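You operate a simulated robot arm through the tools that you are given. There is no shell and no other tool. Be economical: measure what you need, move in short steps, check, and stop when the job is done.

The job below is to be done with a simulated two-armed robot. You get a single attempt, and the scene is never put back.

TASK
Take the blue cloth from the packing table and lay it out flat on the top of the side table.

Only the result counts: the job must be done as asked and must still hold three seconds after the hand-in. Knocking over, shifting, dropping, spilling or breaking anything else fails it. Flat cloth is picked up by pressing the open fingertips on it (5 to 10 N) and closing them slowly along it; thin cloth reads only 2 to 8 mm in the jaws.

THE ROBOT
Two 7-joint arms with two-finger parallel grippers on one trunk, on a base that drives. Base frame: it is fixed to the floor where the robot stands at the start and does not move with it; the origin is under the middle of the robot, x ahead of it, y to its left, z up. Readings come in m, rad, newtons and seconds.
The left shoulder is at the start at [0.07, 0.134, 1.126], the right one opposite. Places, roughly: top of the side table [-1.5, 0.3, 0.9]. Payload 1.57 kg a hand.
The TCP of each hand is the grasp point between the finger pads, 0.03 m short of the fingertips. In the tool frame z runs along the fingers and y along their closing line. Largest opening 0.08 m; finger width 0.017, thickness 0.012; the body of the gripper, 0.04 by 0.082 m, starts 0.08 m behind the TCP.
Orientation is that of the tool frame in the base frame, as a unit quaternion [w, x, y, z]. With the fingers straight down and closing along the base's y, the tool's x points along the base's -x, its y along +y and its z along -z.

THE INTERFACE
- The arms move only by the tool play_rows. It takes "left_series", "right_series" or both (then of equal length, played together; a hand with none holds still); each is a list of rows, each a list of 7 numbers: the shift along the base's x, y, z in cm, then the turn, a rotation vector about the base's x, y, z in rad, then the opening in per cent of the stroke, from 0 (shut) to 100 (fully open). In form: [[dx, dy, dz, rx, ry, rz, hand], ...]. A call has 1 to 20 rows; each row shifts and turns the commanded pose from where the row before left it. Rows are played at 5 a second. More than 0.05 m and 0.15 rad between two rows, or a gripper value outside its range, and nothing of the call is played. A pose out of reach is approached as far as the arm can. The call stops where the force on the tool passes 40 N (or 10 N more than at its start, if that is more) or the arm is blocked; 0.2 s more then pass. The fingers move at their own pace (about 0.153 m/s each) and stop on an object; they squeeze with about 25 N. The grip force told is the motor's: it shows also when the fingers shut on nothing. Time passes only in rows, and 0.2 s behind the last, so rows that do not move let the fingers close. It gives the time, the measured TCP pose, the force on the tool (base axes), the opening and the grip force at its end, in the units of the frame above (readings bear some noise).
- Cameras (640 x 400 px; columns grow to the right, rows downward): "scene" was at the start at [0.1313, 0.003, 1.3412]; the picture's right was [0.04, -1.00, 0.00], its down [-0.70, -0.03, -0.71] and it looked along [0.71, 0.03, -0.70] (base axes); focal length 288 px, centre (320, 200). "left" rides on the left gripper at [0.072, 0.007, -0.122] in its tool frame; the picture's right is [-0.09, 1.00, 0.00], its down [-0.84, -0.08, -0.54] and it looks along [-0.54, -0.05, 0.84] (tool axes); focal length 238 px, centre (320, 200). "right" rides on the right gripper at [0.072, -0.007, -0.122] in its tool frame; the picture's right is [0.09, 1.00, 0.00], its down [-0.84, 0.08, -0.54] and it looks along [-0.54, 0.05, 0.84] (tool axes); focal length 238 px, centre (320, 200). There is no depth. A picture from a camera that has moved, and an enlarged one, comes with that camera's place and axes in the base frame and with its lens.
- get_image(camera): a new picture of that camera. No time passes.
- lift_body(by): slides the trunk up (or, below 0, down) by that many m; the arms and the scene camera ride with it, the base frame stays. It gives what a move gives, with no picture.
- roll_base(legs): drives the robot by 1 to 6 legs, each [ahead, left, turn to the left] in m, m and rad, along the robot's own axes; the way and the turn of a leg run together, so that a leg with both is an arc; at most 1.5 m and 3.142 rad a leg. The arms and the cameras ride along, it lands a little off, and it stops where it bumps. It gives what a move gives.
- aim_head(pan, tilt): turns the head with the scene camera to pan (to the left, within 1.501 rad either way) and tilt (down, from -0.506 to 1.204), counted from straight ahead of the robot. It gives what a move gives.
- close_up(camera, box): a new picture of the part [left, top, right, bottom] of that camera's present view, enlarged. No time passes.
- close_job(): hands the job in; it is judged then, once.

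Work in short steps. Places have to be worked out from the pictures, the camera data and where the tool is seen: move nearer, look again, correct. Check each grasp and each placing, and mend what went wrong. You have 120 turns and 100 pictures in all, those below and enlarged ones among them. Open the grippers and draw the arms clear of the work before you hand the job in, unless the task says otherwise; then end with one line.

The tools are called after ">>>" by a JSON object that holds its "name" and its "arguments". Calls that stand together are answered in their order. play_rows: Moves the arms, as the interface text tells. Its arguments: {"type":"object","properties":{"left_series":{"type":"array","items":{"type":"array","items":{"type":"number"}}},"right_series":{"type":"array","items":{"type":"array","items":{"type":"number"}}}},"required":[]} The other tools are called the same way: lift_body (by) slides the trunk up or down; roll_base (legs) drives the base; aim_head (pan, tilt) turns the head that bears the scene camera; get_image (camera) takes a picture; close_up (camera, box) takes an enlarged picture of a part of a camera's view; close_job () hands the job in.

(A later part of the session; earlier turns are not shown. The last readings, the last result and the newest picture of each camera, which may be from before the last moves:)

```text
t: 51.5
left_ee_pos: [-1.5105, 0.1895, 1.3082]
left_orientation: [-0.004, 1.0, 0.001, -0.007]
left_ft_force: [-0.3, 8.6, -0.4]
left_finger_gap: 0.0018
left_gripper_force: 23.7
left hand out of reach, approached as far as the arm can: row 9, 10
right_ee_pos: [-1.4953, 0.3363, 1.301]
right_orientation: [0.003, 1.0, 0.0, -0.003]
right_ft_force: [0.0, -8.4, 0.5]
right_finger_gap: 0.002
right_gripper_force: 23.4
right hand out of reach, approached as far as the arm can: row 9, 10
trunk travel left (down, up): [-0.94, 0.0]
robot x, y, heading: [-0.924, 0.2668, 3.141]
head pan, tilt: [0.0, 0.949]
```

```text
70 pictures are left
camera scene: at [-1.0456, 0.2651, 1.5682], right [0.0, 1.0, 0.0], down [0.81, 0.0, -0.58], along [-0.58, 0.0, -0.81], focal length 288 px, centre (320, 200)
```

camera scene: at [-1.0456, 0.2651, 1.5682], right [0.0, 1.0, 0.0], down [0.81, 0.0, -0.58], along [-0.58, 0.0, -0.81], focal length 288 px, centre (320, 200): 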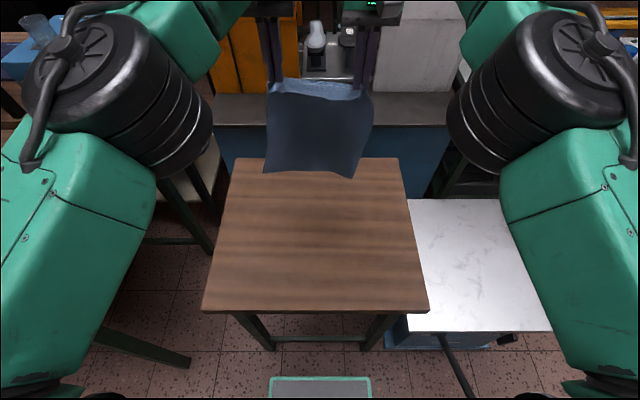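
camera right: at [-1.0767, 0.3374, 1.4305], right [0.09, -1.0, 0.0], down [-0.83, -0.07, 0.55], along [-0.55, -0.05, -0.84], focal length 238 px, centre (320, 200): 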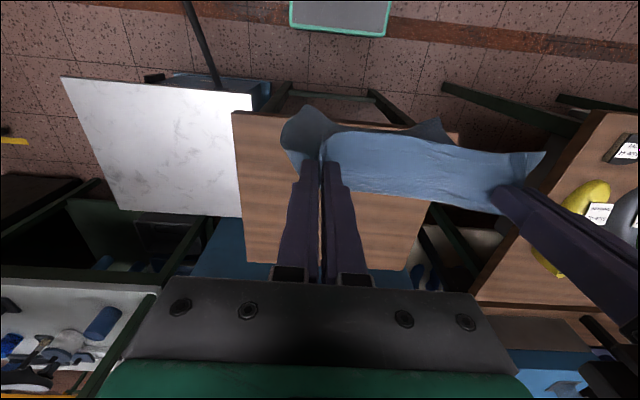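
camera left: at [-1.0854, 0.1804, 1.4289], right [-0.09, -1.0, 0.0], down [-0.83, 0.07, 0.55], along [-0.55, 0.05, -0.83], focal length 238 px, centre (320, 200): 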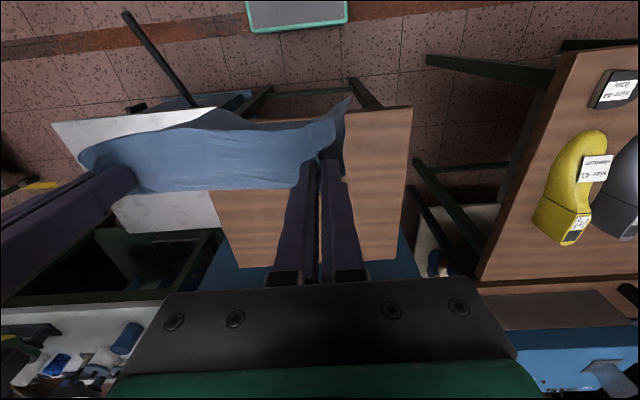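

The base front is still about 0.1 m short of the table edge, and the arms reached only x≈−1.5. I'll drive 0.08 m more so the cloth lands well inside the top.

>>> {"name": "roll_base", "arguments": {"legs": [[0.08, 0, 0]]}}

>>> {"name": "play_rows", "arguments": {"left_series": [[0, 0, -2, 0, 0, 0, 0], [0, 0, -2, 0, 0, 0, 0], [-0.2, 0, -2, 0, 0, 0, 0], [-0.2, 0, 0, 0, 0, 0, 0]], "right_series": [[0, -0.2, -1.6, 0, 0, 0, 0], [-0.5, -0.2, -2, 0, 0, 0, 0], [-0.5, 0, -2, 0, 0, 0, 0], [-0.7, 0, 0, 0, 0, 0, 0]]}}

>>> {"name": "get_image", "arguments": {"camera": "scene"}}

>>> {"name": "get_image", "arguments": {"camera": "right"}}

```text
t: 52.6
left_ee_pos: [-1.579, 0.1873, 1.3128]
left_orientation: [-0.003, 1.0, 0.001, -0.012]
left_ft_force: [1.9, 10.6, -0.8]
left_finger_gap: 0.0017
left_gripper_force: 23.2
right_ee_pos: [-1.5643, 0.3358, 1.3062]
right_orientation: [0.002, 1.0, 0.001, -0.007]
right_ft_force: [0.8, -9.9, 0.2]
right_finger_gap: 0.0021
right_gripper_force: 23.5
trunk travel left (down, up): [-0.94, 0.0]
robot x, y, heading: [-1.0017, 0.2666, -3.141]
head pan, tilt: [0.0, 0.949]
```

```text
t: 53.6
left_ee_pos: [-1.598, 0.1864, 1.2471]
left_orientation: [-0.004, 1.0, 0.002, -0.007]
left_ft_force: [-0.3, 4.3, 0.1]
left_finger_gap: 0.0016
left_gripper_force: 23.7
left hand out of reach, approached as far as the arm can: row 3
right_ee_pos: [-1.5883, 0.3313, 1.244]
right_orientation: [0.002, 1.0, 0.001, -0.002]
right_ft_force: [0.4, -4.5, 0.4]
right_finger_gap: 0.002
right_gripper_force: 23.6
right hand out of reach, approached as far as the arm can: row 4
trunk travel left (down, up): [-0.94, 0.0]
robot x, y, heading: [-1.0041, 0.266, -3.137]
head pan, tilt: [0.0, 0.949]
```

```text
69 pictures are left
camera scene: at [-1.1298, 0.2651, 1.5679], right [0.0, 1.0, 0.0], down [0.81, 0.0, -0.58], along [-0.58, 0.0, -0.81], focal length 288 px, centre (320, 200)
```

scene: 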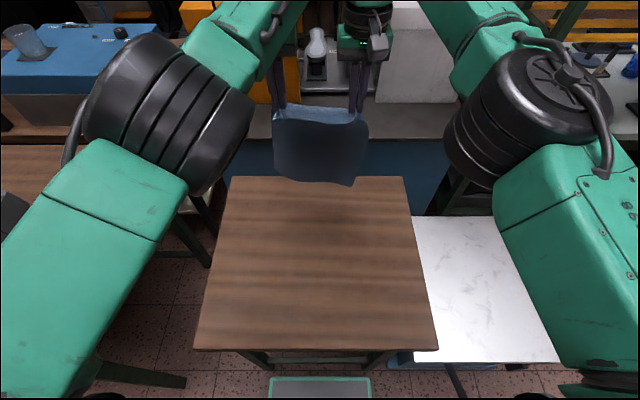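

```text
68 pictures are left
camera right: at [-1.5151, 0.3396, 1.3656], right [0.09, -1.0, 0.01], down [-0.83, -0.08, 0.55], along [-0.54, -0.06, -0.84], focal length 238 px, centre (320, 200)
```

right: 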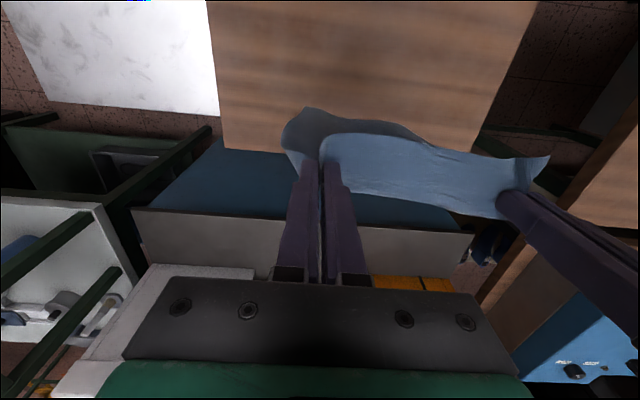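

Hands are at x≈−1.59, about 12 cm inside the far edge. I'll lower the trunk 8 cm to bring the free edge close to the top.

>>> {"name": "lift_body", "arguments": {"by": -0.08}}

>>> {"name": "get_image", "arguments": {"camera": "scene"}}

```text
t: 54.8
left_ee_pos: [-1.5958, 0.1863, 1.1693]
left_orientation: [-0.004, 1.0, 0.002, -0.008]
left_ft_force: [-1.2, 5.5, 0.6]
left_finger_gap: 0.0014
left_gripper_force: 23.2
right_ee_pos: [-1.5873, 0.3314, 1.1664]
right_orientation: [0.003, 1.0, 0.001, -0.003]
right_ft_force: [0.1, -4.4, 0.8]
right_finger_gap: 0.0018
right_gripper_force: 23.4
trunk travel left (down, up): [-0.86, 0.08]
robot x, y, heading: [-1.0019, 0.2631, -3.14]
head pan, tilt: [0.0, 0.949]
```

```text
67 pictures are left
camera scene: at [-1.1265, 0.2651, 1.4882], right [0.0, 1.0, 0.0], down [0.81, 0.0, -0.58], along [-0.58, 0.0, -0.81], focal length 288 px, centre (320, 200)
```

scene: 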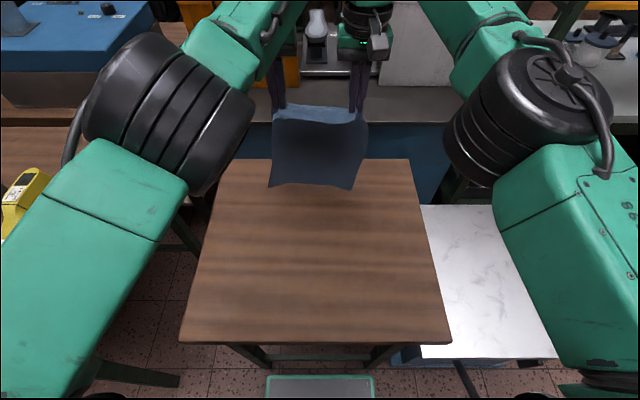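

The free edge is just reaching the top. Now I'll lower 2 cm more and start drawing the hands toward me while lowering, laying the cloth from the far end.

>>> {"name": "play_rows", "arguments": {"left_series": [[0, 0, -1, 0, 0, 0, 0], [0.4, 0, -1, 0, 0, 0, 0], [1.2, 0, -1, 0, 0, 0, 0], [1.4, 0, -1.2, 0, 0, 0, 0], [1.4, 0, -1.2, 0, 0, 0, 0], [1.4, 0, -1.2, 0, 0, 0, 0], [1.4, 0, -1.2, 0, 0, 0, 0], [1.4, 0, -1.2, 0, 0, 0, 0], [0, 0, 0, 0, 0, 0, 0]], "right_series": [[0, 0, -1, 0, 0, 0, 0], [0.4, 0, -1, 0, 0, 0, 0], [1.2, 0, -1, 0, 0, 0, 0], [1.4, 0, -1.2, 0, 0, 0, 0], [1.4, 0, -1.2, 0, 0, 0, 0], [1.4, 0, -1.2, 0, 0, 0, 0], [1.4, 0, -1.2, 0, 0, 0, 0], [1.4, 0, -1.2, 0, 0, 0, 0], [0, 0, 0, 0, 0, 0, 0]]}}

>>> {"name": "get_image", "arguments": {"camera": "scene"}}

>>> {"name": "get_image", "arguments": {"camera": "right"}}

```text
t: 56.8
left_ee_pos: [-1.5956, 0.1866, 1.1701]
left_orientation: [-0.002, 1.0, 0.002, -0.008]
left_ft_force: [-0.2, 0.1, 0.4]
left_finger_gap: 0.0001
left_gripper_force: 21.3
left hand out of reach, approached as far as the arm can: row 1, 2, 3, 4, 5, 6, 7, 8
right_ee_pos: [-1.4986, 0.3321, 1.0769]
right_orientation: [0.002, 1.0, 0.001, -0.003]
right_ft_force: [-0.8, -1.2, -0.6]
right_finger_gap: 0.002
right_gripper_force: 23.7
trunk travel left (down, up): [-0.86, 0.08]
robot x, y, heading: [-1.0027, 0.2655, -3.138]
head pan, tilt: [0.0, 0.949]
```

```text
66 pictures are left
camera scene: at [-1.1264, 0.2651, 1.4882], right [0.0, 1.0, 0.0], down [0.81, 0.0, -0.58], along [-0.58, 0.0, -0.81], focal length 288 px, centre (320, 200)
```

scene: 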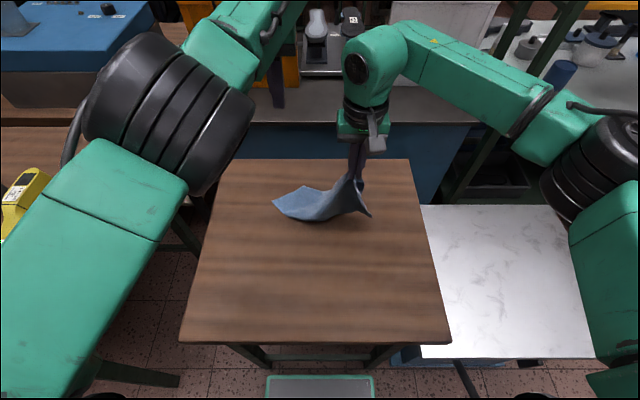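

```text
65 pictures are left
camera right: at [-1.4241, 0.3406, 1.1969], right [0.09, -1.0, 0.0], down [-0.83, -0.08, 0.55], along [-0.54, -0.05, -0.84], focal length 238 px, centre (320, 200)
```

right: 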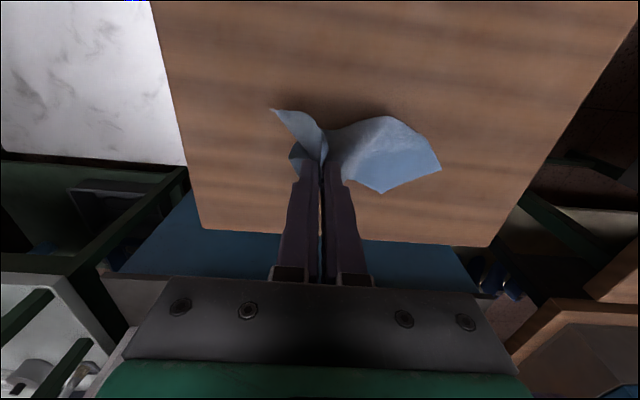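

The left arm jammed at its reach limit and the cloth slid out of the left hand; the right still holds. I'll first free the left arm by drawing it back and up.

>>> {"name": "play_rows", "arguments": {"left_series": [[2, -1, 1, 0, 0, 0, 0], [3, -1, 1, 0, 0, 0, 0], [3, -1, 0, 0, 0, 0, 20], [3, -1, 0, 0, 0, 0, 40], [0, 0, 0, 0, 0, 0, 40]]}}

>>> {"name": "close_up", "arguments": {"camera": "scene", "box": [200, 120, 440, 270]}}

```text
t: 58.0
left_ee_pos: [-1.5941, 0.187, 1.17]
left_orientation: [-0.002, 1.0, 0.001, -0.008]
left_ft_force: [-0.1, -0.5, 1.0]
left_finger_gap: 0.032
left_gripper_force: 0.1
left hand out of reach, approached as far as the arm can: row 1, 2, 3, 4
right_ee_pos: [-1.4978, 0.3333, 1.0767]
right_orientation: [0.003, 1.0, 0.001, -0.004]
right_ft_force: [0.0, -0.6, 0.1]
right_finger_gap: 0.0017
right_gripper_force: 23.8
trunk travel left (down, up): [-0.86, 0.08]
robot x, y, heading: [-1.0033, 0.2632, -3.137]
head pan, tilt: [0.0, 0.949]
```

```text
2.67 times, centred on (320, 195) of scene
camera zoom: at [-1.1263, 0.2652, 1.4882], right [0.0, 1.0, 0.0], down [0.81, 0.0, -0.58], along [-0.58, 0.0, -0.81], focal length 768 px, centre (320, 213)
```

zoom: 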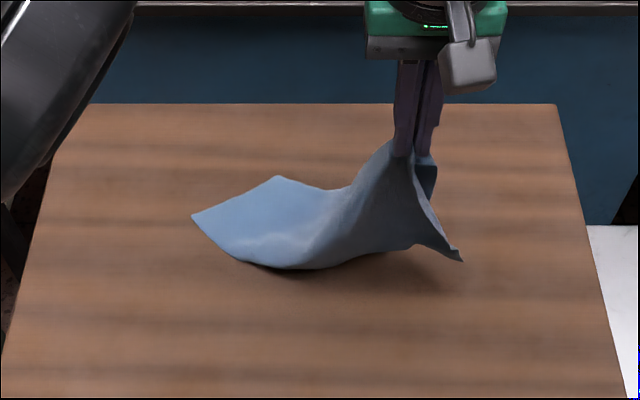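

The left arm isn't responding to those targets. I'll probe with small steps upward to get it out of the locked posture.

>>> {"name": "play_rows", "arguments": {"left_series": [[0, 0, 0.3, 0, 0, 0, 40], [0, 0, 0.5, 0, 0, 0, 40], [0, 0, 1, 0, 0, 0, 40], [0.3, 0, 1, 0, 0, 0, 40], [0.5, 0, 1, 0, 0, 0, 40], [1, 0, 1, 0, 0, 0, 40]]}}

```text
t: 59.4
left_ee_pos: [-1.5866, 0.187, 1.2065]
left_orientation: [-0.001, 1.0, 0.003, -0.007]
left_ft_force: [-0.1, -1.3, 0.4]
left_finger_gap: 0.0319
left_gripper_force: 0.0
left hand out of reach, approached as far as the arm can: row 6
right_ee_pos: [-1.4988, 0.3323, 1.0765]
right_orientation: [0.003, 1.0, 0.0, -0.003]
right_ft_force: [-0.7, 0.7, -0.3]
right_finger_gap: 0.0021
right_gripper_force: 23.5
trunk travel left (down, up): [-0.86, 0.08]
robot x, y, heading: [-1.0028, 0.263, -3.14]
head pan, tilt: [0.0, 0.949]
```

Small steps work: the arm is near a singularity. I'll back it out gradually.

>>> {"name": "play_rows", "arguments": {"left_series": [[0.3, 0, 0, 0, 0, 0, 40], [0.3, 0, 0, 0, 0, 0, 40], [0.3, 0, 0, 0, 0, 0, 40], [0.4, 0, 0, 0, 0, 0, 40], [0.4, 0, 0, 0, 0, 0, 40], [0.5, 0, 0, 0, 0, 0, 40], [0.5, 0, 0, 0, 0, 0, 40], [0.6, 0, 0, 0, 0, 0, 40], [0.6, 0, 0, 0, 0, 0, 40], [0.8, 0, 0, 0, 0, 0, 40], [0.8, 0, 0, 0, 0, 0, 40], [1, 0, 0, 0, 0, 0, 40], [1, 0, 0, 0, 0, 0, 40], [1, 0, 0, 0, 0, 0, 40]]}}

>>> {"name": "get_image", "arguments": {"camera": "scene"}}

```text
t: 62.4
left_ee_pos: [-1.5864, 0.1871, 1.2073]
left_orientation: [-0.002, 1.0, 0.002, -0.009]
left_ft_force: [0.0, 0.4, -0.2]
left_finger_gap: 0.032
left_gripper_force: 0.1
left hand out of reach, approached as far as the arm can: row 2, 3, 4, 5, 6, 7, 8, 9, 10, 11, 12, 13, 14
right_ee_pos: [-1.498, 0.3337, 1.0766]
right_orientation: [0.002, 1.0, 0.002, -0.004]
right_ft_force: [0.0, 0.6, 0.1]
right_finger_gap: 0.002
right_gripper_force: 23.5
trunk travel left (down, up): [-0.86, 0.08]
robot x, y, heading: [-1.0043, 0.2671, -3.14]
head pan, tilt: [0.0, 0.949]
```

```text
63 pictures are left
camera scene: at [-1.1263, 0.2652, 1.4882], right [0.0, 1.0, 0.0], down [0.81, 0.0, -0.58], along [-0.58, 0.0, -0.81], focal length 288 px, centre (320, 200)
```

scene: 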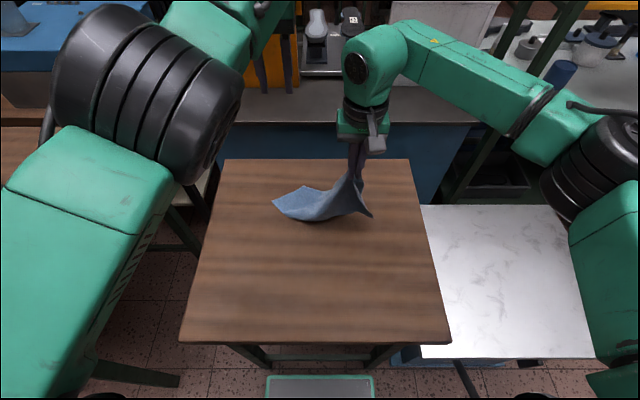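

Upward moves work while x-moves don't at this height. I'll go up to the level where it extended and then draw back.

>>> {"name": "play_rows", "arguments": {"left_series": [[0, 0, 1, 0, 0, 0, 40], [0, 0, 1, 0, 0, 0, 40], [0, 0, 1, 0, 0, 0, 40], [0, 0, 1, 0, 0, 0, 40], [0.5, 0, 1, 0, 0, 0, 40], [1, 0, 0.5, 0, 0, 0, 40], [1, 0, 0, 0, 0, 0, 40], [1, 0, 0, 0, 0, 0, 40], [1, 0, 0, 0, 0, 0, 40], [1, 0, 0, 0, 0, 0, 40]]}}

```text
t: 64.6
left_ee_pos: [-1.5661, 0.1931, 1.2634]
left_orientation: [-0.001, 1.0, 0.001, -0.007]
left_ft_force: [0.0, 0.3, -0.7]
left_finger_gap: 0.0319
left_gripper_force: 0.0
left hand out of reach, approached as far as the arm can: row 3, 4, 6, 7, 8, 9, 10
right_ee_pos: [-1.4987, 0.3329, 1.076]
right_orientation: [0.003, 1.0, 0.001, -0.003]
right_ft_force: [-0.7, 0.7, 0.0]
right_finger_gap: 0.0023
right_gripper_force: 23.6
trunk travel left (down, up): [-0.86, 0.08]
robot x, y, heading: [-1.0062, 0.2683, -3.139]
head pan, tilt: [0.0, 0.949]
```

Still sticky, likely a joint limit. I'll try moving it outward to the side plus a small yaw.

>>> {"name": "play_rows", "arguments": {"left_series": [[0, -1, 0, 0, 0, 0, 40], [0, -1, 0, 0, 0, 0, 40], [0, -1, 0, 0, 0, 0, 40], [0, -1, 0, 0, 0, 0, 40], [1, -1, 0, 0, 0, 0, 40], [1, -1, 0, 0, 0, 0, 40]]}}

>>> {"name": "play_rows", "arguments": {"left_series": [[0, 0, 0, 0, 0, 0.1, 40], [0, 0, 0, 0, 0, 0.1, 40], [1, 0, 0, 0, 0, 0, 40], [1, 0, 0, 0, 0, 0, 40], [1, 0, 0, 0, 0, 0, 40]]}}

```text
t: 66.0
left_ee_pos: [-1.5718, 0.1562, 1.2688]
left_orientation: [-0.003, 1.0, 0.002, -0.006]
left_ft_force: [0.9, -0.3, -0.3]
left_finger_gap: 0.0318
left_gripper_force: 0.1
left hand out of reach, approached as far as the arm can: row 1, 2, 4, 5, 6
right_ee_pos: [-1.4987, 0.332, 1.0767]
right_orientation: [0.002, 1.0, 0.001, -0.003]
right_ft_force: [-0.5, 0.0, -0.7]
right_finger_gap: 0.002
right_gripper_force: 23.8
trunk travel left (down, up): [-0.86, 0.08]
robot x, y, heading: [-1.0048, 0.268, -3.14]
head pan, tilt: [0.0, 0.949]
```

```text
t: 67.2
left_ee_pos: [-1.5727, 0.1569, 1.269]
left_orientation: [-0.002, 0.995, 0.102, -0.008]
left_ft_force: [0.2, -0.3, 0.3]
left_finger_gap: 0.032
left_gripper_force: 0.1
left hand out of reach, approached as far as the arm can: row 3, 4, 5
right_ee_pos: [-1.4981, 0.3335, 1.0763]
right_orientation: [0.003, 1.0, 0.001, -0.004]
right_ft_force: [-0.3, -0.3, -0.4]
right_finger_gap: 0.0017
right_gripper_force: 23.3
trunk travel left (down, up): [-0.86, 0.08]
robot x, y, heading: [-1.0032, 0.2676, -3.137]
head pan, tilt: [0.0, 0.949]
```

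The poses all lie on the sphere of full extension: a straight-elbow singularity. I'll try large inward steps, so that the solver bends the elbow.

>>> {"name": "play_rows", "arguments": {"left_series": [[4.9, 0, 0, 0, 0, 0, 40], [4.9, 0, 0, 0, 0, 0, 40], [4.9, 0, 0, 0, 0, 0, 40], [0, 0, 0, 0, 0, 0, 40]]}}

>>> {"name": "play_rows", "arguments": {"left_series": [[0, 0, -4.9, 0, 0, 0, 40], [0, 0, -4.9, 0, 0, 0, 40], [3, 0, -3.5, 0, 0, 0, 40], [3, 0, -3.5, 0, 0, 0, 40], [0, 0, 0, 0, 0, 0, 40]]}}

```text
t: 68.2
left_ee_pos: [-1.5493, 0.1726, 1.2788]
left_orientation: [0.004, 0.995, 0.1, -0.014]
left_ft_force: [0.2, 0.2, 0.6]
left_finger_gap: 0.0321
left_gripper_force: 0.0
left hand out of reach, approached as far as the arm can: row 1, 2, 3
right_ee_pos: [-1.4976, 0.3324, 1.077]
right_orientation: [0.003, 1.0, 0.001, -0.004]
right_ft_force: [-0.2, -0.2, -0.2]
right_finger_gap: 0.0018
right_gripper_force: 23.6
trunk travel left (down, up): [-0.86, 0.08]
robot x, y, heading: [-1.0042, 0.2672, -3.139]
head pan, tilt: [0.0, 0.949]
```

```text
t: 69.4
left_ee_pos: [-1.4685, 0.1636, 1.1003]
left_orientation: [-0.002, 0.995, 0.103, -0.008]
left_ft_force: [-0.2, 0.2, -0.9]
left_finger_gap: 0.0318
left_gripper_force: 0.1
right_ee_pos: [-1.4991, 0.3338, 1.0753]
right_orientation: [0.002, 1.0, 0.001, -0.003]
right_ft_force: [-0.6, -0.4, -0.8]
right_finger_gap: 0.0021
right_gripper_force: 24.1
trunk travel left (down, up): [-0.86, 0.08]
robot x, y, heading: [-1.0075, 0.2652, -3.14]
head pan, tilt: [0.0, 0.949]
```

The left arm is free again. I'll restore its yaw and look at the cloth from both hand cameras.

>>> {"name": "play_rows", "arguments": {"left_series": [[2, -1, 1, 0, 0, -0.1, 40], [2, -1, 1, 0, 0, -0.1, 40], [1, 0, 0, 0, 0, 0, 40]]}}

>>> {"name": "get_image", "arguments": {"camera": "left"}}

>>> {"name": "close_up", "arguments": {"camera": "scene", "box": [220, 130, 420, 255]}}

```text
t: 70.2
left_ee_pos: [-1.4148, 0.1423, 1.1195]
left_orientation: [-0.003, 1.0, 0.001, -0.008]
left_ft_force: [0.1, 0.5, -0.3]
left_finger_gap: 0.0319
left_gripper_force: 0.0
right_ee_pos: [-1.4988, 0.3328, 1.0757]
right_orientation: [0.003, 1.0, 0.001, -0.004]
right_ft_force: [-1.8, 0.1, -0.3]
right_finger_gap: 0.0021
right_gripper_force: 23.3
trunk travel left (down, up): [-0.86, 0.08]
robot x, y, heading: [-1.0019, 0.2671, -3.138]
head pan, tilt: [0.0, 0.949]
```

```text
62 pictures are left
camera left: at [-1.3429, 0.1359, 1.2395], right [-0.09, -1.0, 0.0], down [-0.83, 0.07, 0.56], along [-0.55, 0.05, -0.83], focal length 238 px, centre (320, 200)
```

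left: 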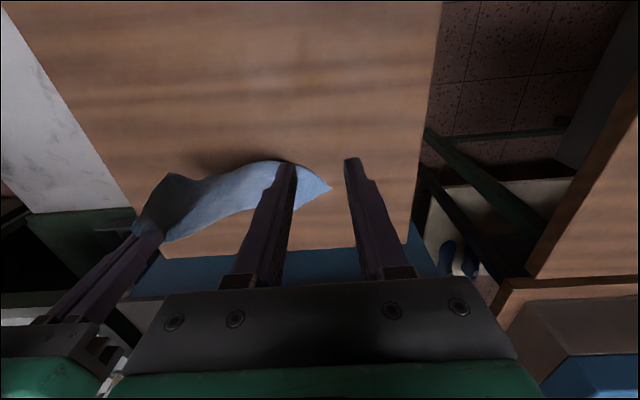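

```text
3.20 times, centred on (320, 192) of scene
camera zoom: at [-1.1268, 0.266, 1.4881], right [0.0, 1.0, 0.0], down [0.81, 0.0, -0.58], along [-0.58, 0.0, -0.81], focal length 921 px, centre (320, 224)
```

zoom: 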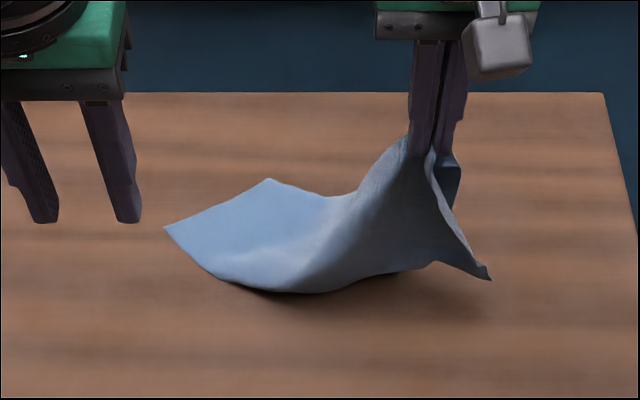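

The cloth is half crumpled, hanging from the right hand. I'll lift it with the right hand to see which corners hang where.

>>> {"name": "play_rows", "arguments": {"right_series": [[1, 0, 2, 0, 0, 0, 0], [1.5, 0, 2.5, 0, 0, 0, 0], [1.5, 0, 2.5, 0, 0, 0, 0], [1.5, 0, 2.5, 0, 0, 0, 0], [1.5, 0, 2.5, 0, 0, 0, 0], [1, 0, 2.5, 0, 0, 0, 0], [0, 0, 0, 0, 0, 0, 0]]}}

>>> {"name": "lift_body", "arguments": {"by": 0.06}}

>>> {"name": "get_image", "arguments": {"camera": "scene"}}

>>> {"name": "get_image", "arguments": {"camera": "left"}}

```text
t: 71.8
left_ee_pos: [-1.4159, 0.1411, 1.1192]
left_orientation: [-0.003, 1.0, 0.002, -0.008]
left_ft_force: [-0.1, 0.0, -0.6]
left_finger_gap: 0.0321
left_gripper_force: 0.1
right_ee_pos: [-1.4199, 0.3335, 1.2226]
right_orientation: [0.003, 1.0, 0.002, -0.003]
right_ft_force: [-0.3, -0.1, 0.3]
right_finger_gap: 0.002
right_gripper_force: 23.3
trunk travel left (down, up): [-0.86, 0.08]
robot x, y, heading: [-1.0036, 0.2633, -3.142]
head pan, tilt: [0.0, 0.949]
```

```text
t: 72.8
left_ee_pos: [-1.4166, 0.1423, 1.1786]
left_orientation: [-0.003, 1.0, 0.003, -0.008]
left_ft_force: [-0.4, -0.6, 0.6]
left_finger_gap: 0.032
left_gripper_force: 0.0
right_ee_pos: [-1.4202, 0.3332, 1.282]
right_orientation: [0.003, 1.0, 0.001, -0.004]
right_ft_force: [0.1, -0.9, -0.3]
right_finger_gap: 0.002
right_gripper_force: 23.7
trunk travel left (down, up): [-0.92, 0.02]
robot x, y, heading: [-1.0042, 0.2664, -3.137]
head pan, tilt: [0.0, 0.949]
```

```text
60 pictures are left
camera scene: at [-1.1265, 0.2651, 1.5482], right [0.0, 1.0, 0.0], down [0.81, 0.0, -0.58], along [-0.58, 0.0, -0.81], focal length 288 px, centre (320, 200)
```

scene: 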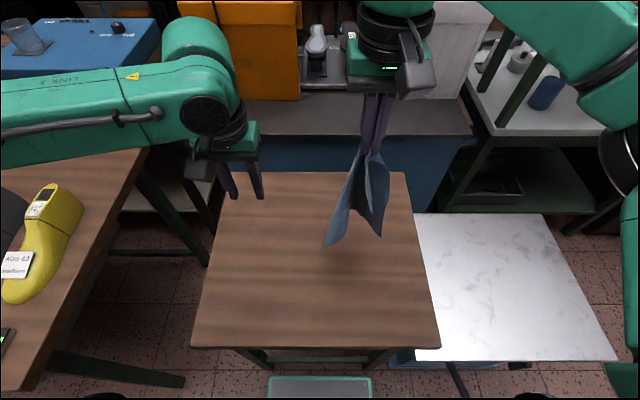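

```text
59 pictures are left
camera left: at [-1.3428, 0.1353, 1.2995], right [-0.09, -1.0, 0.0], down [-0.83, 0.07, 0.56], along [-0.55, 0.05, -0.83], focal length 238 px, centre (320, 200)
```

left: 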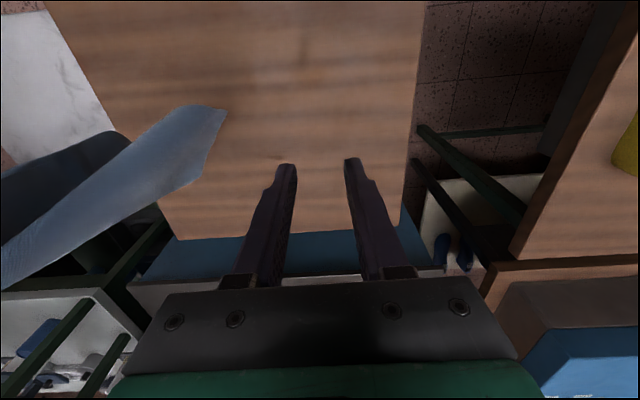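

It hangs by the near-right corner. I'll draw the left hand back, move the right hand over the middle-left of the table and lower until the bottom corner touches, ready to lay it diagonally.

>>> {"name": "play_rows", "arguments": {"left_series": [[2, -1, 0, 0, 0, 0, 40], [3, -1, 0, 0, 0, 0, 40], [3, -1, 0, 0, 0, 0, 40], [3, -1, 0, 0, 0, 0, 40], [0, 0, 0, 0, 0, 0, 40], [0, 0, 0, 0, 0, 0, 40], [0, 0, 0, 0, 0, 0, 40], [0, 0, 0, 0, 0, 0, 40], [0, 0, 0, 0, 0, 0, 40]], "right_series": [[0, 0, 0, 0, 0, 0, 0], [-1, -2, -1, 0, 0, 0, 0], [-1.2, -2, -1, 0, 0, 0, 0], [-1.2, -2, -1, 0, 0, 0, 0], [-1.2, -2, -1, 0, 0, 0, 0], [-1.2, -2, -1, 0, 0, 0, 0], [-1.2, -1.3, -1, 0, 0, 0, 0], [-1, 0, -1, 0, 0, 0, 0], [0, 0, 0, 0, 0, 0, 0]]}}

>>> {"name": "get_image", "arguments": {"camera": "scene"}}

```text
t: 74.8
left_ee_pos: [-1.3435, 0.1164, 1.1778]
left_orientation: [-0.003, 1.0, 0.002, -0.009]
left_ft_force: [-0.6, 0.0, 0.5]
left_finger_gap: 0.0322
left_gripper_force: 0.1
left hand out of reach, approached as far as the arm can: row 3, 4
right_ee_pos: [-1.4977, 0.2196, 1.2129]
right_orientation: [0.002, 1.0, 0.001, -0.004]
right_ft_force: [0.0, 0.3, -0.3]
right_finger_gap: 0.0021
right_gripper_force: 23.8
trunk travel left (down, up): [-0.92, 0.02]
robot x, y, heading: [-1.0011, 0.2681, -3.142]
head pan, tilt: [0.0, 0.949]
```

```text
58 pictures are left
camera scene: at [-1.126, 0.2651, 1.5482], right [0.0, 1.0, 0.0], down [0.81, 0.0, -0.58], along [-0.58, 0.0, -0.81], focal length 288 px, centre (320, 200)
```

scene: 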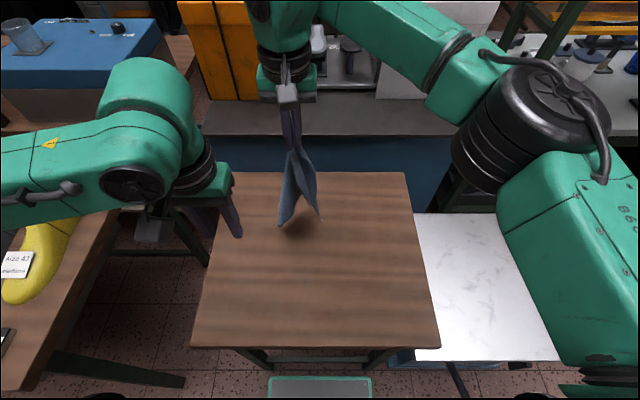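

Bottom corner is just above the top. Now I'll lay it diagonally: right hand goes down and toward the near-right.

>>> {"name": "play_rows", "arguments": {"right_series": [[0, 0, -1, 0, 0, 0, 0], [0.8, 0.5, -1, 0, 0, 0, 0], [1.4, 0.9, -1.5, 0, 0, 0, 0], [1.4, 0.9, -1.5, 0, 0, 0, 0], [1.4, 0.9, -1.5, 0, 0, 0, 0], [1.4, 0.9, -1.5, 0, 0, 0, 0], [1.4, 0.9, -1.5, 0, 0, 0, 0], [1.4, 0.9, -1.5, 0, 0, 0, 0], [1.4, 0.9, -1.5, 0, 0, 0, 0], [1.4, 0.9, -1.5, 0, 0, 0, 0], [1.4, 0.9, -1.5, 0, 0, 0, 0], [0, 0, 0, 0, 0, 0, 0]]}}

>>> {"name": "get_image", "arguments": {"camera": "scene"}}

```text
t: 77.4
left_ee_pos: [-1.344, 0.1156, 1.1783]
left_orientation: [-0.003, 1.0, 0.003, -0.008]
left_ft_force: [-0.1, 0.0, -1.4]
left_finger_gap: 0.032
left_gripper_force: 0.0
right_ee_pos: [-1.3657, 0.3047, 1.0574]
right_orientation: [0.003, 1.0, 0.0, -0.004]
right_ft_force: [-0.9, -0.9, 1.1]
right_finger_gap: 0.002
right_gripper_force: 23.7
trunk travel left (down, up): [-0.92, 0.02]
robot x, y, heading: [-1.0013, 0.2625, -3.139]
head pan, tilt: [0.0, 0.949]
```

```text
57 pictures are left
camera scene: at [-1.1263, 0.265, 1.5482], right [0.0, 1.0, 0.0], down [0.81, 0.0, -0.58], along [-0.58, 0.0, -0.81], focal length 288 px, centre (320, 200)
```

scene: 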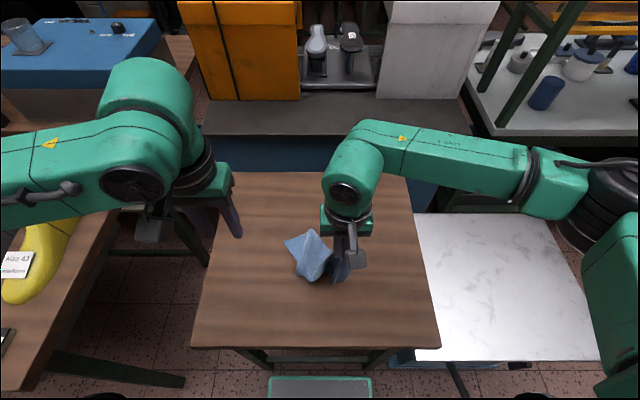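

The bottom part lies on the table. Continuing down and toward the near right.

>>> {"name": "play_rows", "arguments": {"right_series": [[1.3, 0.9, -1.5, 0, 0, 0, 0], [1.3, 0.9, -1.5, 0, 0, 0, 0], [1.3, 0.9, -1.5, 0, 0, 0, 0], [1.3, 0.9, -1.5, 0, 0, 0, 0], [1.3, 0.9, -1.5, 0, 0, 0, 0], [1.3, 0.9, -1.5, 0, 0, 0, 0], [1, 0.9, -1.5, 0, 0, 0, 0], [1, 0.9, -1.5, 0, 0, 0, 0], [0.5, 0.5, -1.5, 0, 0, 0, 0], [0, 0, 0, 0, 0, 0, 0]]}}

>>> {"name": "get_image", "arguments": {"camera": "scene"}}

>>> {"name": "get_image", "arguments": {"camera": "right"}}

```text
t: 79.6
left_ee_pos: [-1.343, 0.1169, 1.1771]
left_orientation: [-0.003, 1.0, 0.003, -0.008]
left_ft_force: [0.1, 0.2, 0.7]
left_finger_gap: 0.0321
left_gripper_force: 0.0
right_ee_pos: [-1.2631, 0.3851, 0.9206]
right_orientation: [0.002, 1.0, 0.001, -0.004]
right_ft_force: [-0.2, 0.7, 0.0]
right_finger_gap: 0.0018
right_gripper_force: 23.2
trunk travel left (down, up): [-0.92, 0.02]
robot x, y, heading: [-1.0023, 0.2667, -3.143]
head pan, tilt: [0.0, 0.949]
```

```text
56 pictures are left
camera scene: at [-1.1264, 0.265, 1.5482], right [0.0, 1.0, 0.0], down [0.81, 0.0, -0.58], along [-0.58, 0.0, -0.81], focal length 288 px, centre (320, 200)
```

scene: 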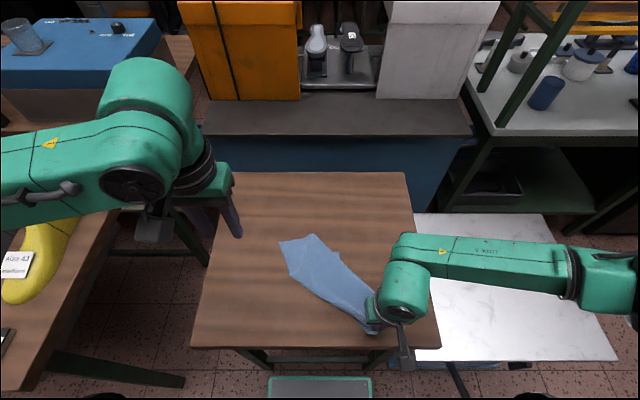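

```text
55 pictures are left
camera right: at [-1.1888, 0.3938, 1.042], right [0.09, -1.0, 0.0], down [-0.83, -0.08, 0.55], along [-0.55, -0.05, -0.84], focal length 238 px, centre (320, 200)
```

right: 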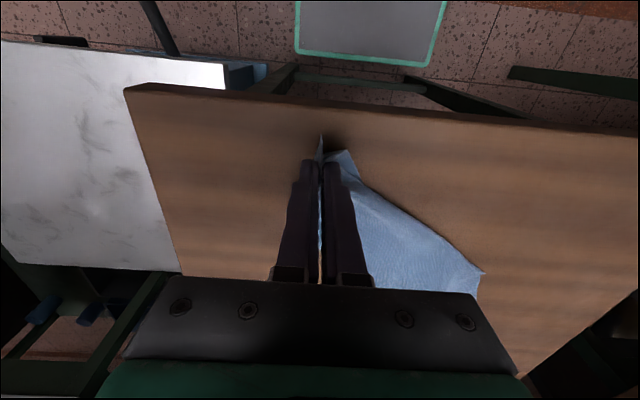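

The cloth now lies as a strip along the diagonal. Taking a closer look at its folds.

>>> {"name": "close_up", "arguments": {"camera": "scene", "box": [260, 220, 420, 340]}}

>>> {"name": "get_image", "arguments": {"camera": "left"}}

```text
3.33 times, centred on (340, 280) of scene
camera zoom: at [-1.1264, 0.265, 1.5482], right [0.0, 1.0, 0.0], down [0.81, 0.0, -0.58], along [-0.58, 0.0, -0.81], focal length 959 px, centre (253, -67)
```

zoom: 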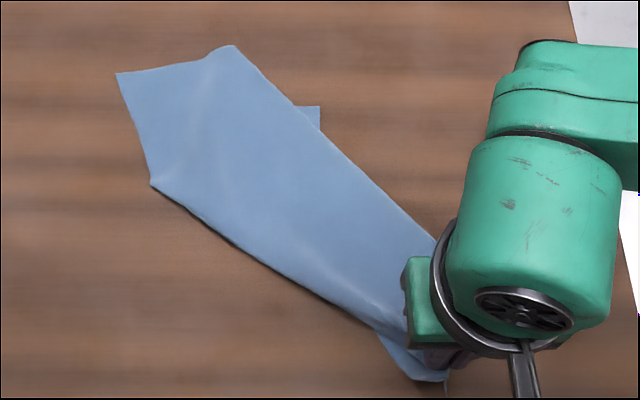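

```text
53 pictures are left
camera left: at [-1.2703, 0.1094, 1.2972], right [-0.09, -1.0, 0.0], down [-0.83, 0.07, 0.56], along [-0.55, 0.05, -0.83], focal length 238 px, centre (320, 200)
```

left: 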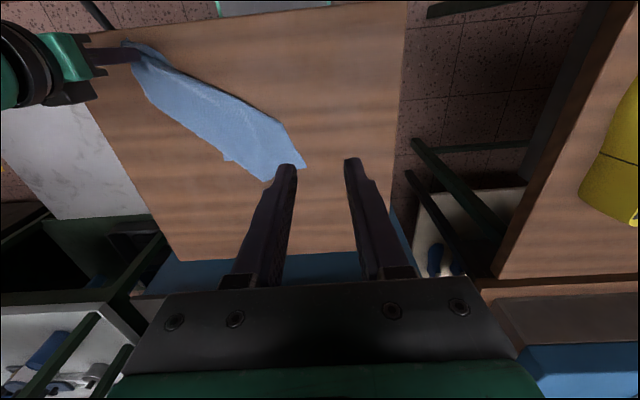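

A small corner (R) peeks out on the right at about (−1.446, 0.315). If I drag it out and grab it with the left hand, I hold an edge again. Moving the left hand above it to look.

>>> {"name": "play_rows", "arguments": {"left_series": [[-2, 2, -2, 0, 0, 0, 20], [-2, 3, -2, 0, 0, 0, 0], [-2, 3, -2, 0, 0, 0, 0], [-2, 3, -2, 0, 0, 0, 0], [-1.5, 3, -2, 0, 0, 0, 0], [-0.5, 3, -2.5, 0, 0, 0, 0], [0, 2, -2.5, 0, 0, 0, 0], [0, 0, -1.5, 0, 0, 0, 0], [0, 0, 0, 0, 0, 0, 0]]}}

>>> {"name": "get_image", "arguments": {"camera": "left"}}

>>> {"name": "get_image", "arguments": {"camera": "scene"}}

```text
t: 81.6
left_ee_pos: [-1.4419, 0.3016, 1.0118]
left_orientation: [-0.002, 1.0, 0.001, -0.008]
left_ft_force: [0.4, 0.0, 0.1]
left_finger_gap: 0.0
left_gripper_force: 21.5
right_ee_pos: [-1.2626, 0.3858, 0.9204]
right_orientation: [0.003, 1.0, 0.001, -0.003]
right_ft_force: [0.3, 1.1, 0.0]
right_finger_gap: 0.0019
right_gripper_force: 24.2
trunk travel left (down, up): [-0.92, 0.02]
robot x, y, heading: [-1.0043, 0.2677, -3.142]
head pan, tilt: [0.0, 0.949]
```

```text
52 pictures are left
camera left: at [-1.369, 0.2961, 1.1321], right [-0.09, -1.0, 0.0], down [-0.83, 0.07, 0.56], along [-0.55, 0.05, -0.83], focal length 238 px, centre (320, 200)
```

left: 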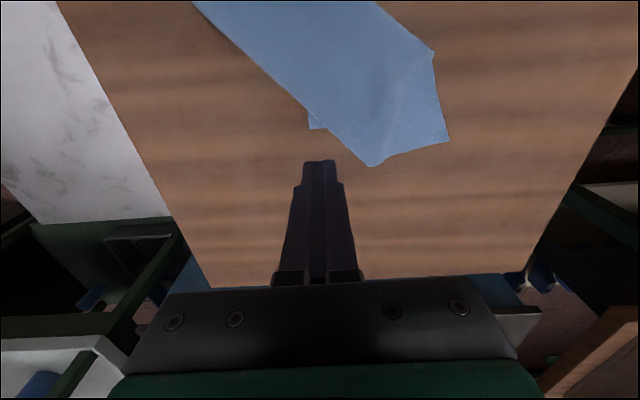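

```text
51 pictures are left
camera scene: at [-1.1261, 0.2649, 1.5482], right [0.0, 1.0, 0.0], down [0.81, 0.0, -0.58], along [-0.58, 0.0, -0.81], focal length 288 px, centre (320, 200)
```

scene: 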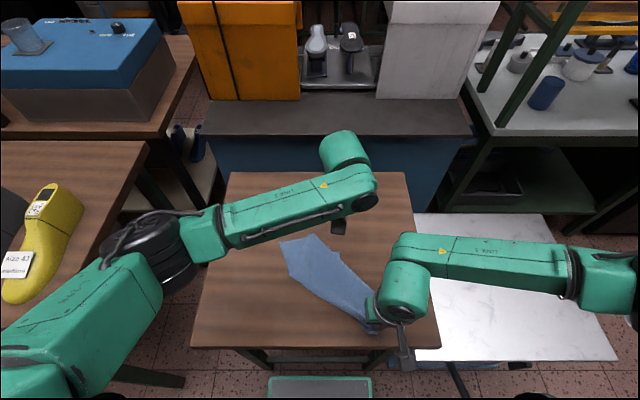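

R's tip is at about (−1.446, 0.316), confirmed from two views. I'll move the closed fingertip over it and descend toward contact.

>>> {"name": "play_rows", "arguments": {"left_series": [[0, 0.7, -2.5, 0, 0, 0, 0], [0, 0.7, -2.5, 0, 0, 0, 0], [0, 0, -2, 0, 0, 0, 0], [0, 0, -1.5, 0, 0, 0, 0], [0, 0, -0.5, 0, 0, 0, 0], [0, 0, 0, 0, 0, 0, 0]]}}

>>> {"name": "get_image", "arguments": {"camera": "left"}}

```text
t: 83.0
left_ee_pos: [-1.4439, 0.3183, 0.9235]
left_orientation: [-0.004, 1.0, 0.002, -0.008]
left_ft_force: [-0.7, -0.8, -0.4]
left_finger_gap: 0.0004
left_gripper_force: 20.9
right_ee_pos: [-1.2623, 0.3858, 0.9225]
right_orientation: [0.003, 1.0, 0.001, -0.004]
right_ft_force: [-0.6, -1.0, 0.6]
right_finger_gap: 0.0021
right_gripper_force: 23.6
trunk travel left (down, up): [-0.92, 0.02]
robot x, y, heading: [-1.0053, 0.2599, -3.14]
head pan, tilt: [0.0, 0.949]
```

```text
50 pictures are left
camera left: at [-1.3706, 0.3121, 1.0437], right [-0.09, -1.0, 0.0], down [-0.83, 0.07, 0.56], along [-0.55, 0.05, -0.83], focal length 238 px, centre (320, 200)
```

left: 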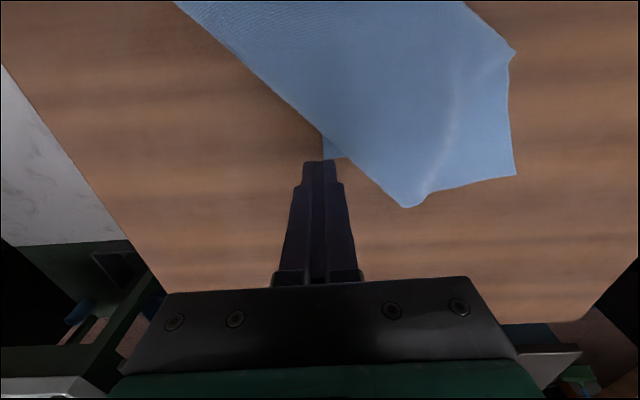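

I'll shift 5 mm toward the triangle's middle and lower to light contact.

>>> {"name": "play_rows", "arguments": {"left_series": [[0.5, -0.5, -0.5, 0, 0, 0, 0], [0, 0, -0.5, 0, 0, 0, 0], [0, 0, -0.4, 0, 0, 0, 0], [0, 0, -0.3, 0, 0, 0, 0], [0, 0, 0, 0, 0, 0, 0]]}}

```text
t: 84.2
left_ee_pos: [-1.4396, 0.3147, 0.908]
left_orientation: [-0.003, 1.0, 0.003, -0.008]
left_ft_force: [0.5, -0.5, 0.7]
left_finger_gap: 0.0001
left_gripper_force: 21.1
right_ee_pos: [-1.2628, 0.3863, 0.9208]
right_orientation: [0.003, 1.0, 0.0, -0.004]
right_ft_force: [0.2, 0.2, 0.5]
right_finger_gap: 0.0019
right_gripper_force: 23.9
trunk travel left (down, up): [-0.92, 0.02]
robot x, y, heading: [-1.0026, 0.2666, -3.141]
head pan, tilt: [0.0, 0.949]
```

>>> {"name": "play_rows", "arguments": {"left_series": [[0, 0, -0.3, 0, 0, 0, 0], [0, 0, -0.2, 0, 0, 0, 0], [0, 0, -0.2, 0, 0, 0, 0]]}}

```text
t: 85.0
left_ee_pos: [-1.4387, 0.3146, 0.9015]
left_orientation: [-0.002, 1.0, 0.002, -0.008]
left_ft_force: [-0.6, -0.2, -0.3]
left_finger_gap: 0.0001
left_gripper_force: 20.7
right_ee_pos: [-1.263, 0.3863, 0.9222]
right_orientation: [0.002, 1.0, 0.0, -0.004]
right_ft_force: [-0.7, -0.5, -1.0]
right_finger_gap: 0.002
right_gripper_force: 23.3
trunk travel left (down, up): [-0.92, 0.02]
robot x, y, heading: [-0.9986, 0.2637, -3.135]
head pan, tilt: [0.0, 0.949]
```

No contact yet at tip z≈0.871; continuing in small steps.

>>> {"name": "play_rows", "arguments": {"left_series": [[0, 0, -0.2, 0, 0, 0, 0], [0, 0, -0.2, 0, 0, 0, 0], [0, 0, -0.2, 0, 0, 0, 0]]}}

```text
t: 85.8
left_ee_pos: [-1.4397, 0.3138, 0.895]
left_orientation: [-0.003, 1.0, 0.002, -0.007]
left_ft_force: [0.2, 0.3, 0.7]
left_finger_gap: 0.0
left_gripper_force: 21.4
right_ee_pos: [-1.2637, 0.3867, 0.9216]
right_orientation: [0.003, 1.0, 0.0, -0.004]
right_ft_force: [-0.5, 0.6, 0.1]
right_finger_gap: 0.002
right_gripper_force: 23.3
trunk travel left (down, up): [-0.92, 0.02]
robot x, y, heading: [-1.002, 0.2657, -3.142]
head pan, tilt: [0.0, 0.949]
```

>>> {"name": "play_rows", "arguments": {"left_series": [[0, 0, -0.2, 0, 0, 0, 0], [0, 0, -0.2, 0, 0, 0, 0], [0, 0, -0.15, 0, 0, 0, 0]]}}

>>> {"name": "get_image", "arguments": {"camera": "left"}}

```text
t: 86.6
left_ee_pos: [-1.4399, 0.3145, 0.8916]
left_orientation: [-0.004, 1.0, 0.003, -0.012]
left_ft_force: [-5.0, -1.5, 20.4]
left_finger_gap: 0.0001
left_gripper_force: 21.1
right_ee_pos: [-1.2625, 0.3855, 0.9212]
right_orientation: [0.002, 1.0, 0.001, -0.004]
right_ft_force: [0.6, 0.1, -0.2]
right_finger_gap: 0.0018
right_gripper_force: 23.6
trunk travel left (down, up): [-0.92, 0.02]
robot x, y, heading: [-1.003, 0.2651, -3.141]
head pan, tilt: [0.0, 0.949]
```

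```text
49 pictures are left
camera left: at [-1.3648, 0.3081, 1.0115], right [-0.09, -1.0, -0.01], down [-0.82, 0.07, 0.56], along [-0.56, 0.05, -0.83], focal length 238 px, centre (320, 200)
```

left: 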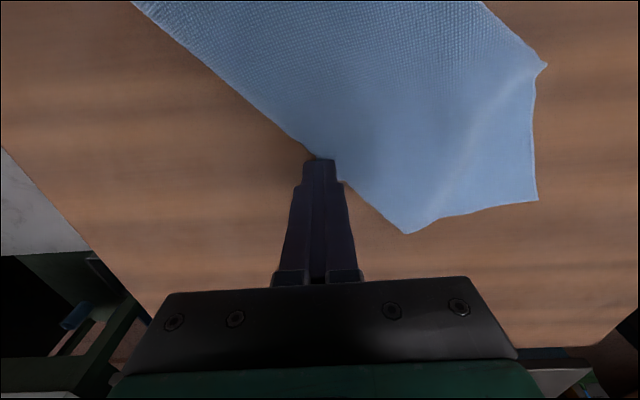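

Contact at 20 N (surface z≈0.861). I'll ease slightly and drag the corner outward, perpendicular to the strip.

>>> {"name": "play_rows", "arguments": {"left_series": [[0, 0, 0.04, 0, 0, 0, 0], [-0.2, 0.3, 0, 0, 0, 0, 0], [-0.2, 0.3, 0, 0, 0, 0, 0], [-0.2, 0.3, 0, 0, 0, 0, 0], [-0.2, 0.3, 0, 0, 0, 0, 0], [-0.2, 0.3, 0, 0, 0, 0, 0], [-0.2, 0.3, 0, 0, 0, 0, 0], [-0.2, 0.3, 0, 0, 0, 0, 0], [-0.2, 0.3, 0, 0, 0, 0, 0], [-0.2, 0.3, 0, 0, 0, 0, 0], [-0.2, 0.3, 0, 0, 0, 0, 0]]}}

>>> {"name": "get_image", "arguments": {"camera": "left"}}

```text
t: 87.9
left_ee_pos: [-1.4493, 0.3214, 0.8911]
left_orientation: [0.002, 1.0, 0.004, -0.014]
left_ft_force: [7.4, 1.1, 31.2]
left_finger_gap: 0.0002
left_gripper_force: 21.1
right_ee_pos: [-1.2609, 0.387, 0.9222]
right_orientation: [0.002, 1.0, -0.001, -0.005]
right_ft_force: [-0.6, 0.3, -0.1]
right_finger_gap: 0.0021
right_gripper_force: 23.3
trunk travel left (down, up): [-0.92, 0.02]
robot x, y, heading: [-0.9988, 0.2639, -3.144]
head pan, tilt: [0.0, 0.949]
stopped in row 6 (left hand): the force on the tool passed its limit (the readings are from after the stop); the commanded pose is now the measured one
```

```text
48 pictures are left
camera left: at [-1.3743, 0.3163, 1.011], right [-0.08, -1.0, 0.01], down [-0.82, 0.07, 0.56], along [-0.56, 0.04, -0.83], focal length 238 px, centre (320, 200)
```

left: 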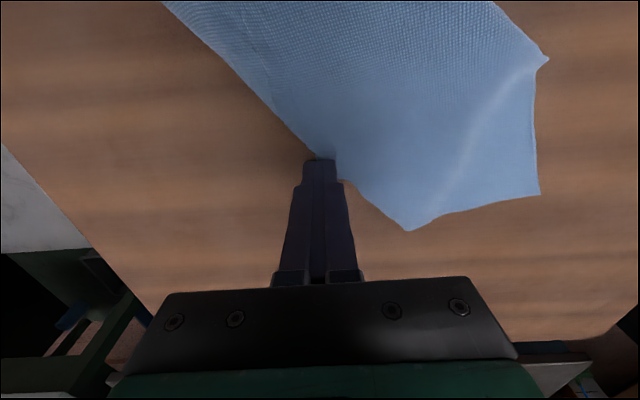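

Dragging moves the top layer too, so that doesn't help. Instead I'll lift again with the right hand: earlier two free tips hung about 11 cm apart, so I can rest the tips on the table and pick one with the left hand. Left hand out of the way first.

>>> {"name": "play_rows", "arguments": {"left_series": [[0, 0, 2, 0, 0, 0, 0], [0, -2, 2.5, 0, 0, 0, 20], [0, -3.5, 3, 0, 0, 0, 40], [0, -3.5, 3, 0, 0, 0, 40], [0, -3.5, 3, 0, 0, 0, 40], [0, -3.5, 2, 0, 0, 0, 40], [0, -2, 0, 0, 0, 0, 40], [0, 0, 0, 0, 0, 0, 40], [0, 0, 0, 0, 0, 0, 40], [0, 0, 0, 0, 0, 0, 40], [0, 0, 0, 0, 0, 0, 40], [0, 0, 0, 0, 0, 0, 40], [0, 0, 0, 0, 0, 0, 40], [0, 0, 0, 0, 0, 0, 40], [0, 0, 0, 0, 0, 0, 40], [0, 0, 0, 0, 0, 0, 40], [0, 0, 0, 0, 0, 0, 40], [0, 0, 0, 0, 0, 0, 40]], "right_series": [[0, 0, 0, 0, 0, 0, 0], [0, 0, 0, 0, 0, 0, 0], [0, 0, 0, 0, 0, 0, 0], [0, 0, 0, 0, 0, 0, 0], [-1, 0, 2.5, 0, 0, 0, 0], [-1, 0, 2.5, 0, 0, 0, 0], [-1, 0, 2.5, 0, 0, 0, 0], [-1, 0, 2.5, 0, 0, 0, 0], [-1, 0, 2.5, 0, 0, 0, 0], [-1, 0, 2.5, 0, 0, 0, 0], [-1, 0, 2.5, 0, 0, 0, 0], [-1, 0, 2.5, 0, 0, 0, 0], [-1, 0, 2.5, 0, 0, 0, 0], [-1, 0, 2.5, 0, 0, 0, 0], [-1, 0, 2.5, 0, 0, 0, 0], [-1, 0, 2.5, 0, 0, 0, 0], [-1, 0, 2.5, 0, 0, 0, 0], [0, 0, 0, 0, 0, 0, 0]]}}

>>> {"name": "get_image", "arguments": {"camera": "scene"}}

>>> {"name": "get_image", "arguments": {"camera": "left"}}

```text
t: 91.7
left_ee_pos: [-1.4505, 0.1415, 1.0453]
left_orientation: [0.002, 1.0, 0.004, -0.009]
left_ft_force: [0.8, -0.3, 0.4]
left_finger_gap: 0.0319
left_gripper_force: 0.1
right_ee_pos: [-1.3893, 0.3858, 1.2467]
right_orientation: [0.002, 1.0, 0.0, -0.004]
right_ft_force: [-0.2, 0.9, 0.3]
right_finger_gap: 0.002
right_gripper_force: 23.0
trunk travel left (down, up): [-0.92, 0.02]
robot x, y, heading: [-1.0004, 0.2637, -3.142]
head pan, tilt: [0.0, 0.949]
```

```text
47 pictures are left
camera scene: at [-1.126, 0.2655, 1.5482], right [0.0, 1.0, 0.0], down [0.81, 0.0, -0.58], along [-0.58, 0.0, -0.81], focal length 288 px, centre (320, 200)
```

scene: 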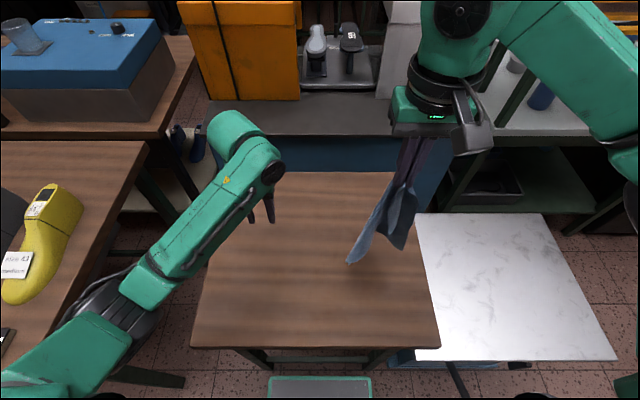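

```text
46 pictures are left
camera left: at [-1.3761, 0.1366, 1.164], right [-0.08, -1.0, 0.0], down [-0.83, 0.07, 0.56], along [-0.56, 0.04, -0.83], focal length 238 px, centre (320, 200)
```

left: 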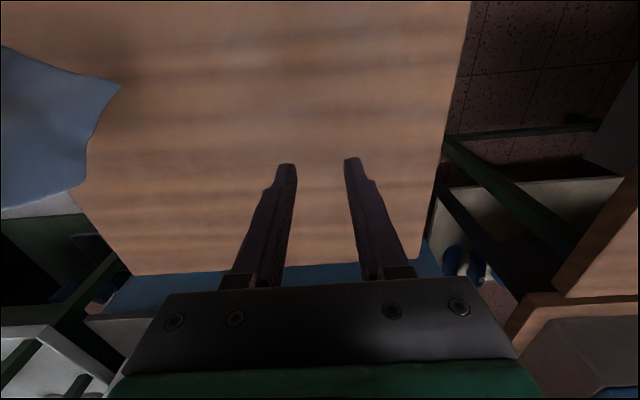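

>>> {"name": "close_up", "arguments": {"camera": "scene", "box": [320, 130, 448, 280]}}

>>> {"name": "get_image", "arguments": {"camera": "right"}}

```text
2.67 times, centred on (384, 205) of scene
camera zoom: at [-1.126, 0.2655, 1.5482], right [0.0, 1.0, 0.0], down [0.81, 0.0, -0.58], along [-0.58, 0.0, -0.81], focal length 768 px, centre (149, 187)
```

zoom: 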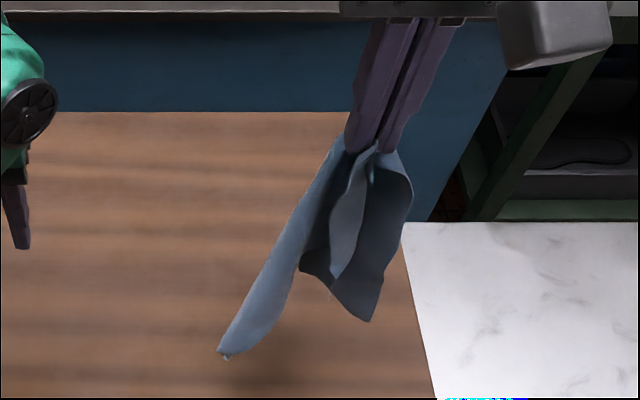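

```text
44 pictures are left
camera right: at [-1.316, 0.3932, 1.3675], right [0.09, -1.0, 0.0], down [-0.83, -0.07, 0.55], along [-0.55, -0.05, -0.84], focal length 238 px, centre (320, 200)
```

right: 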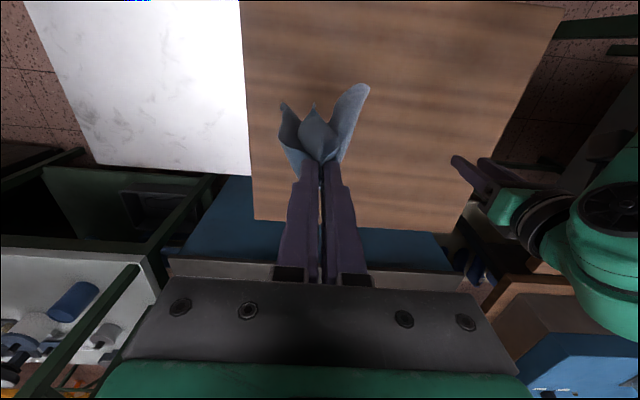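

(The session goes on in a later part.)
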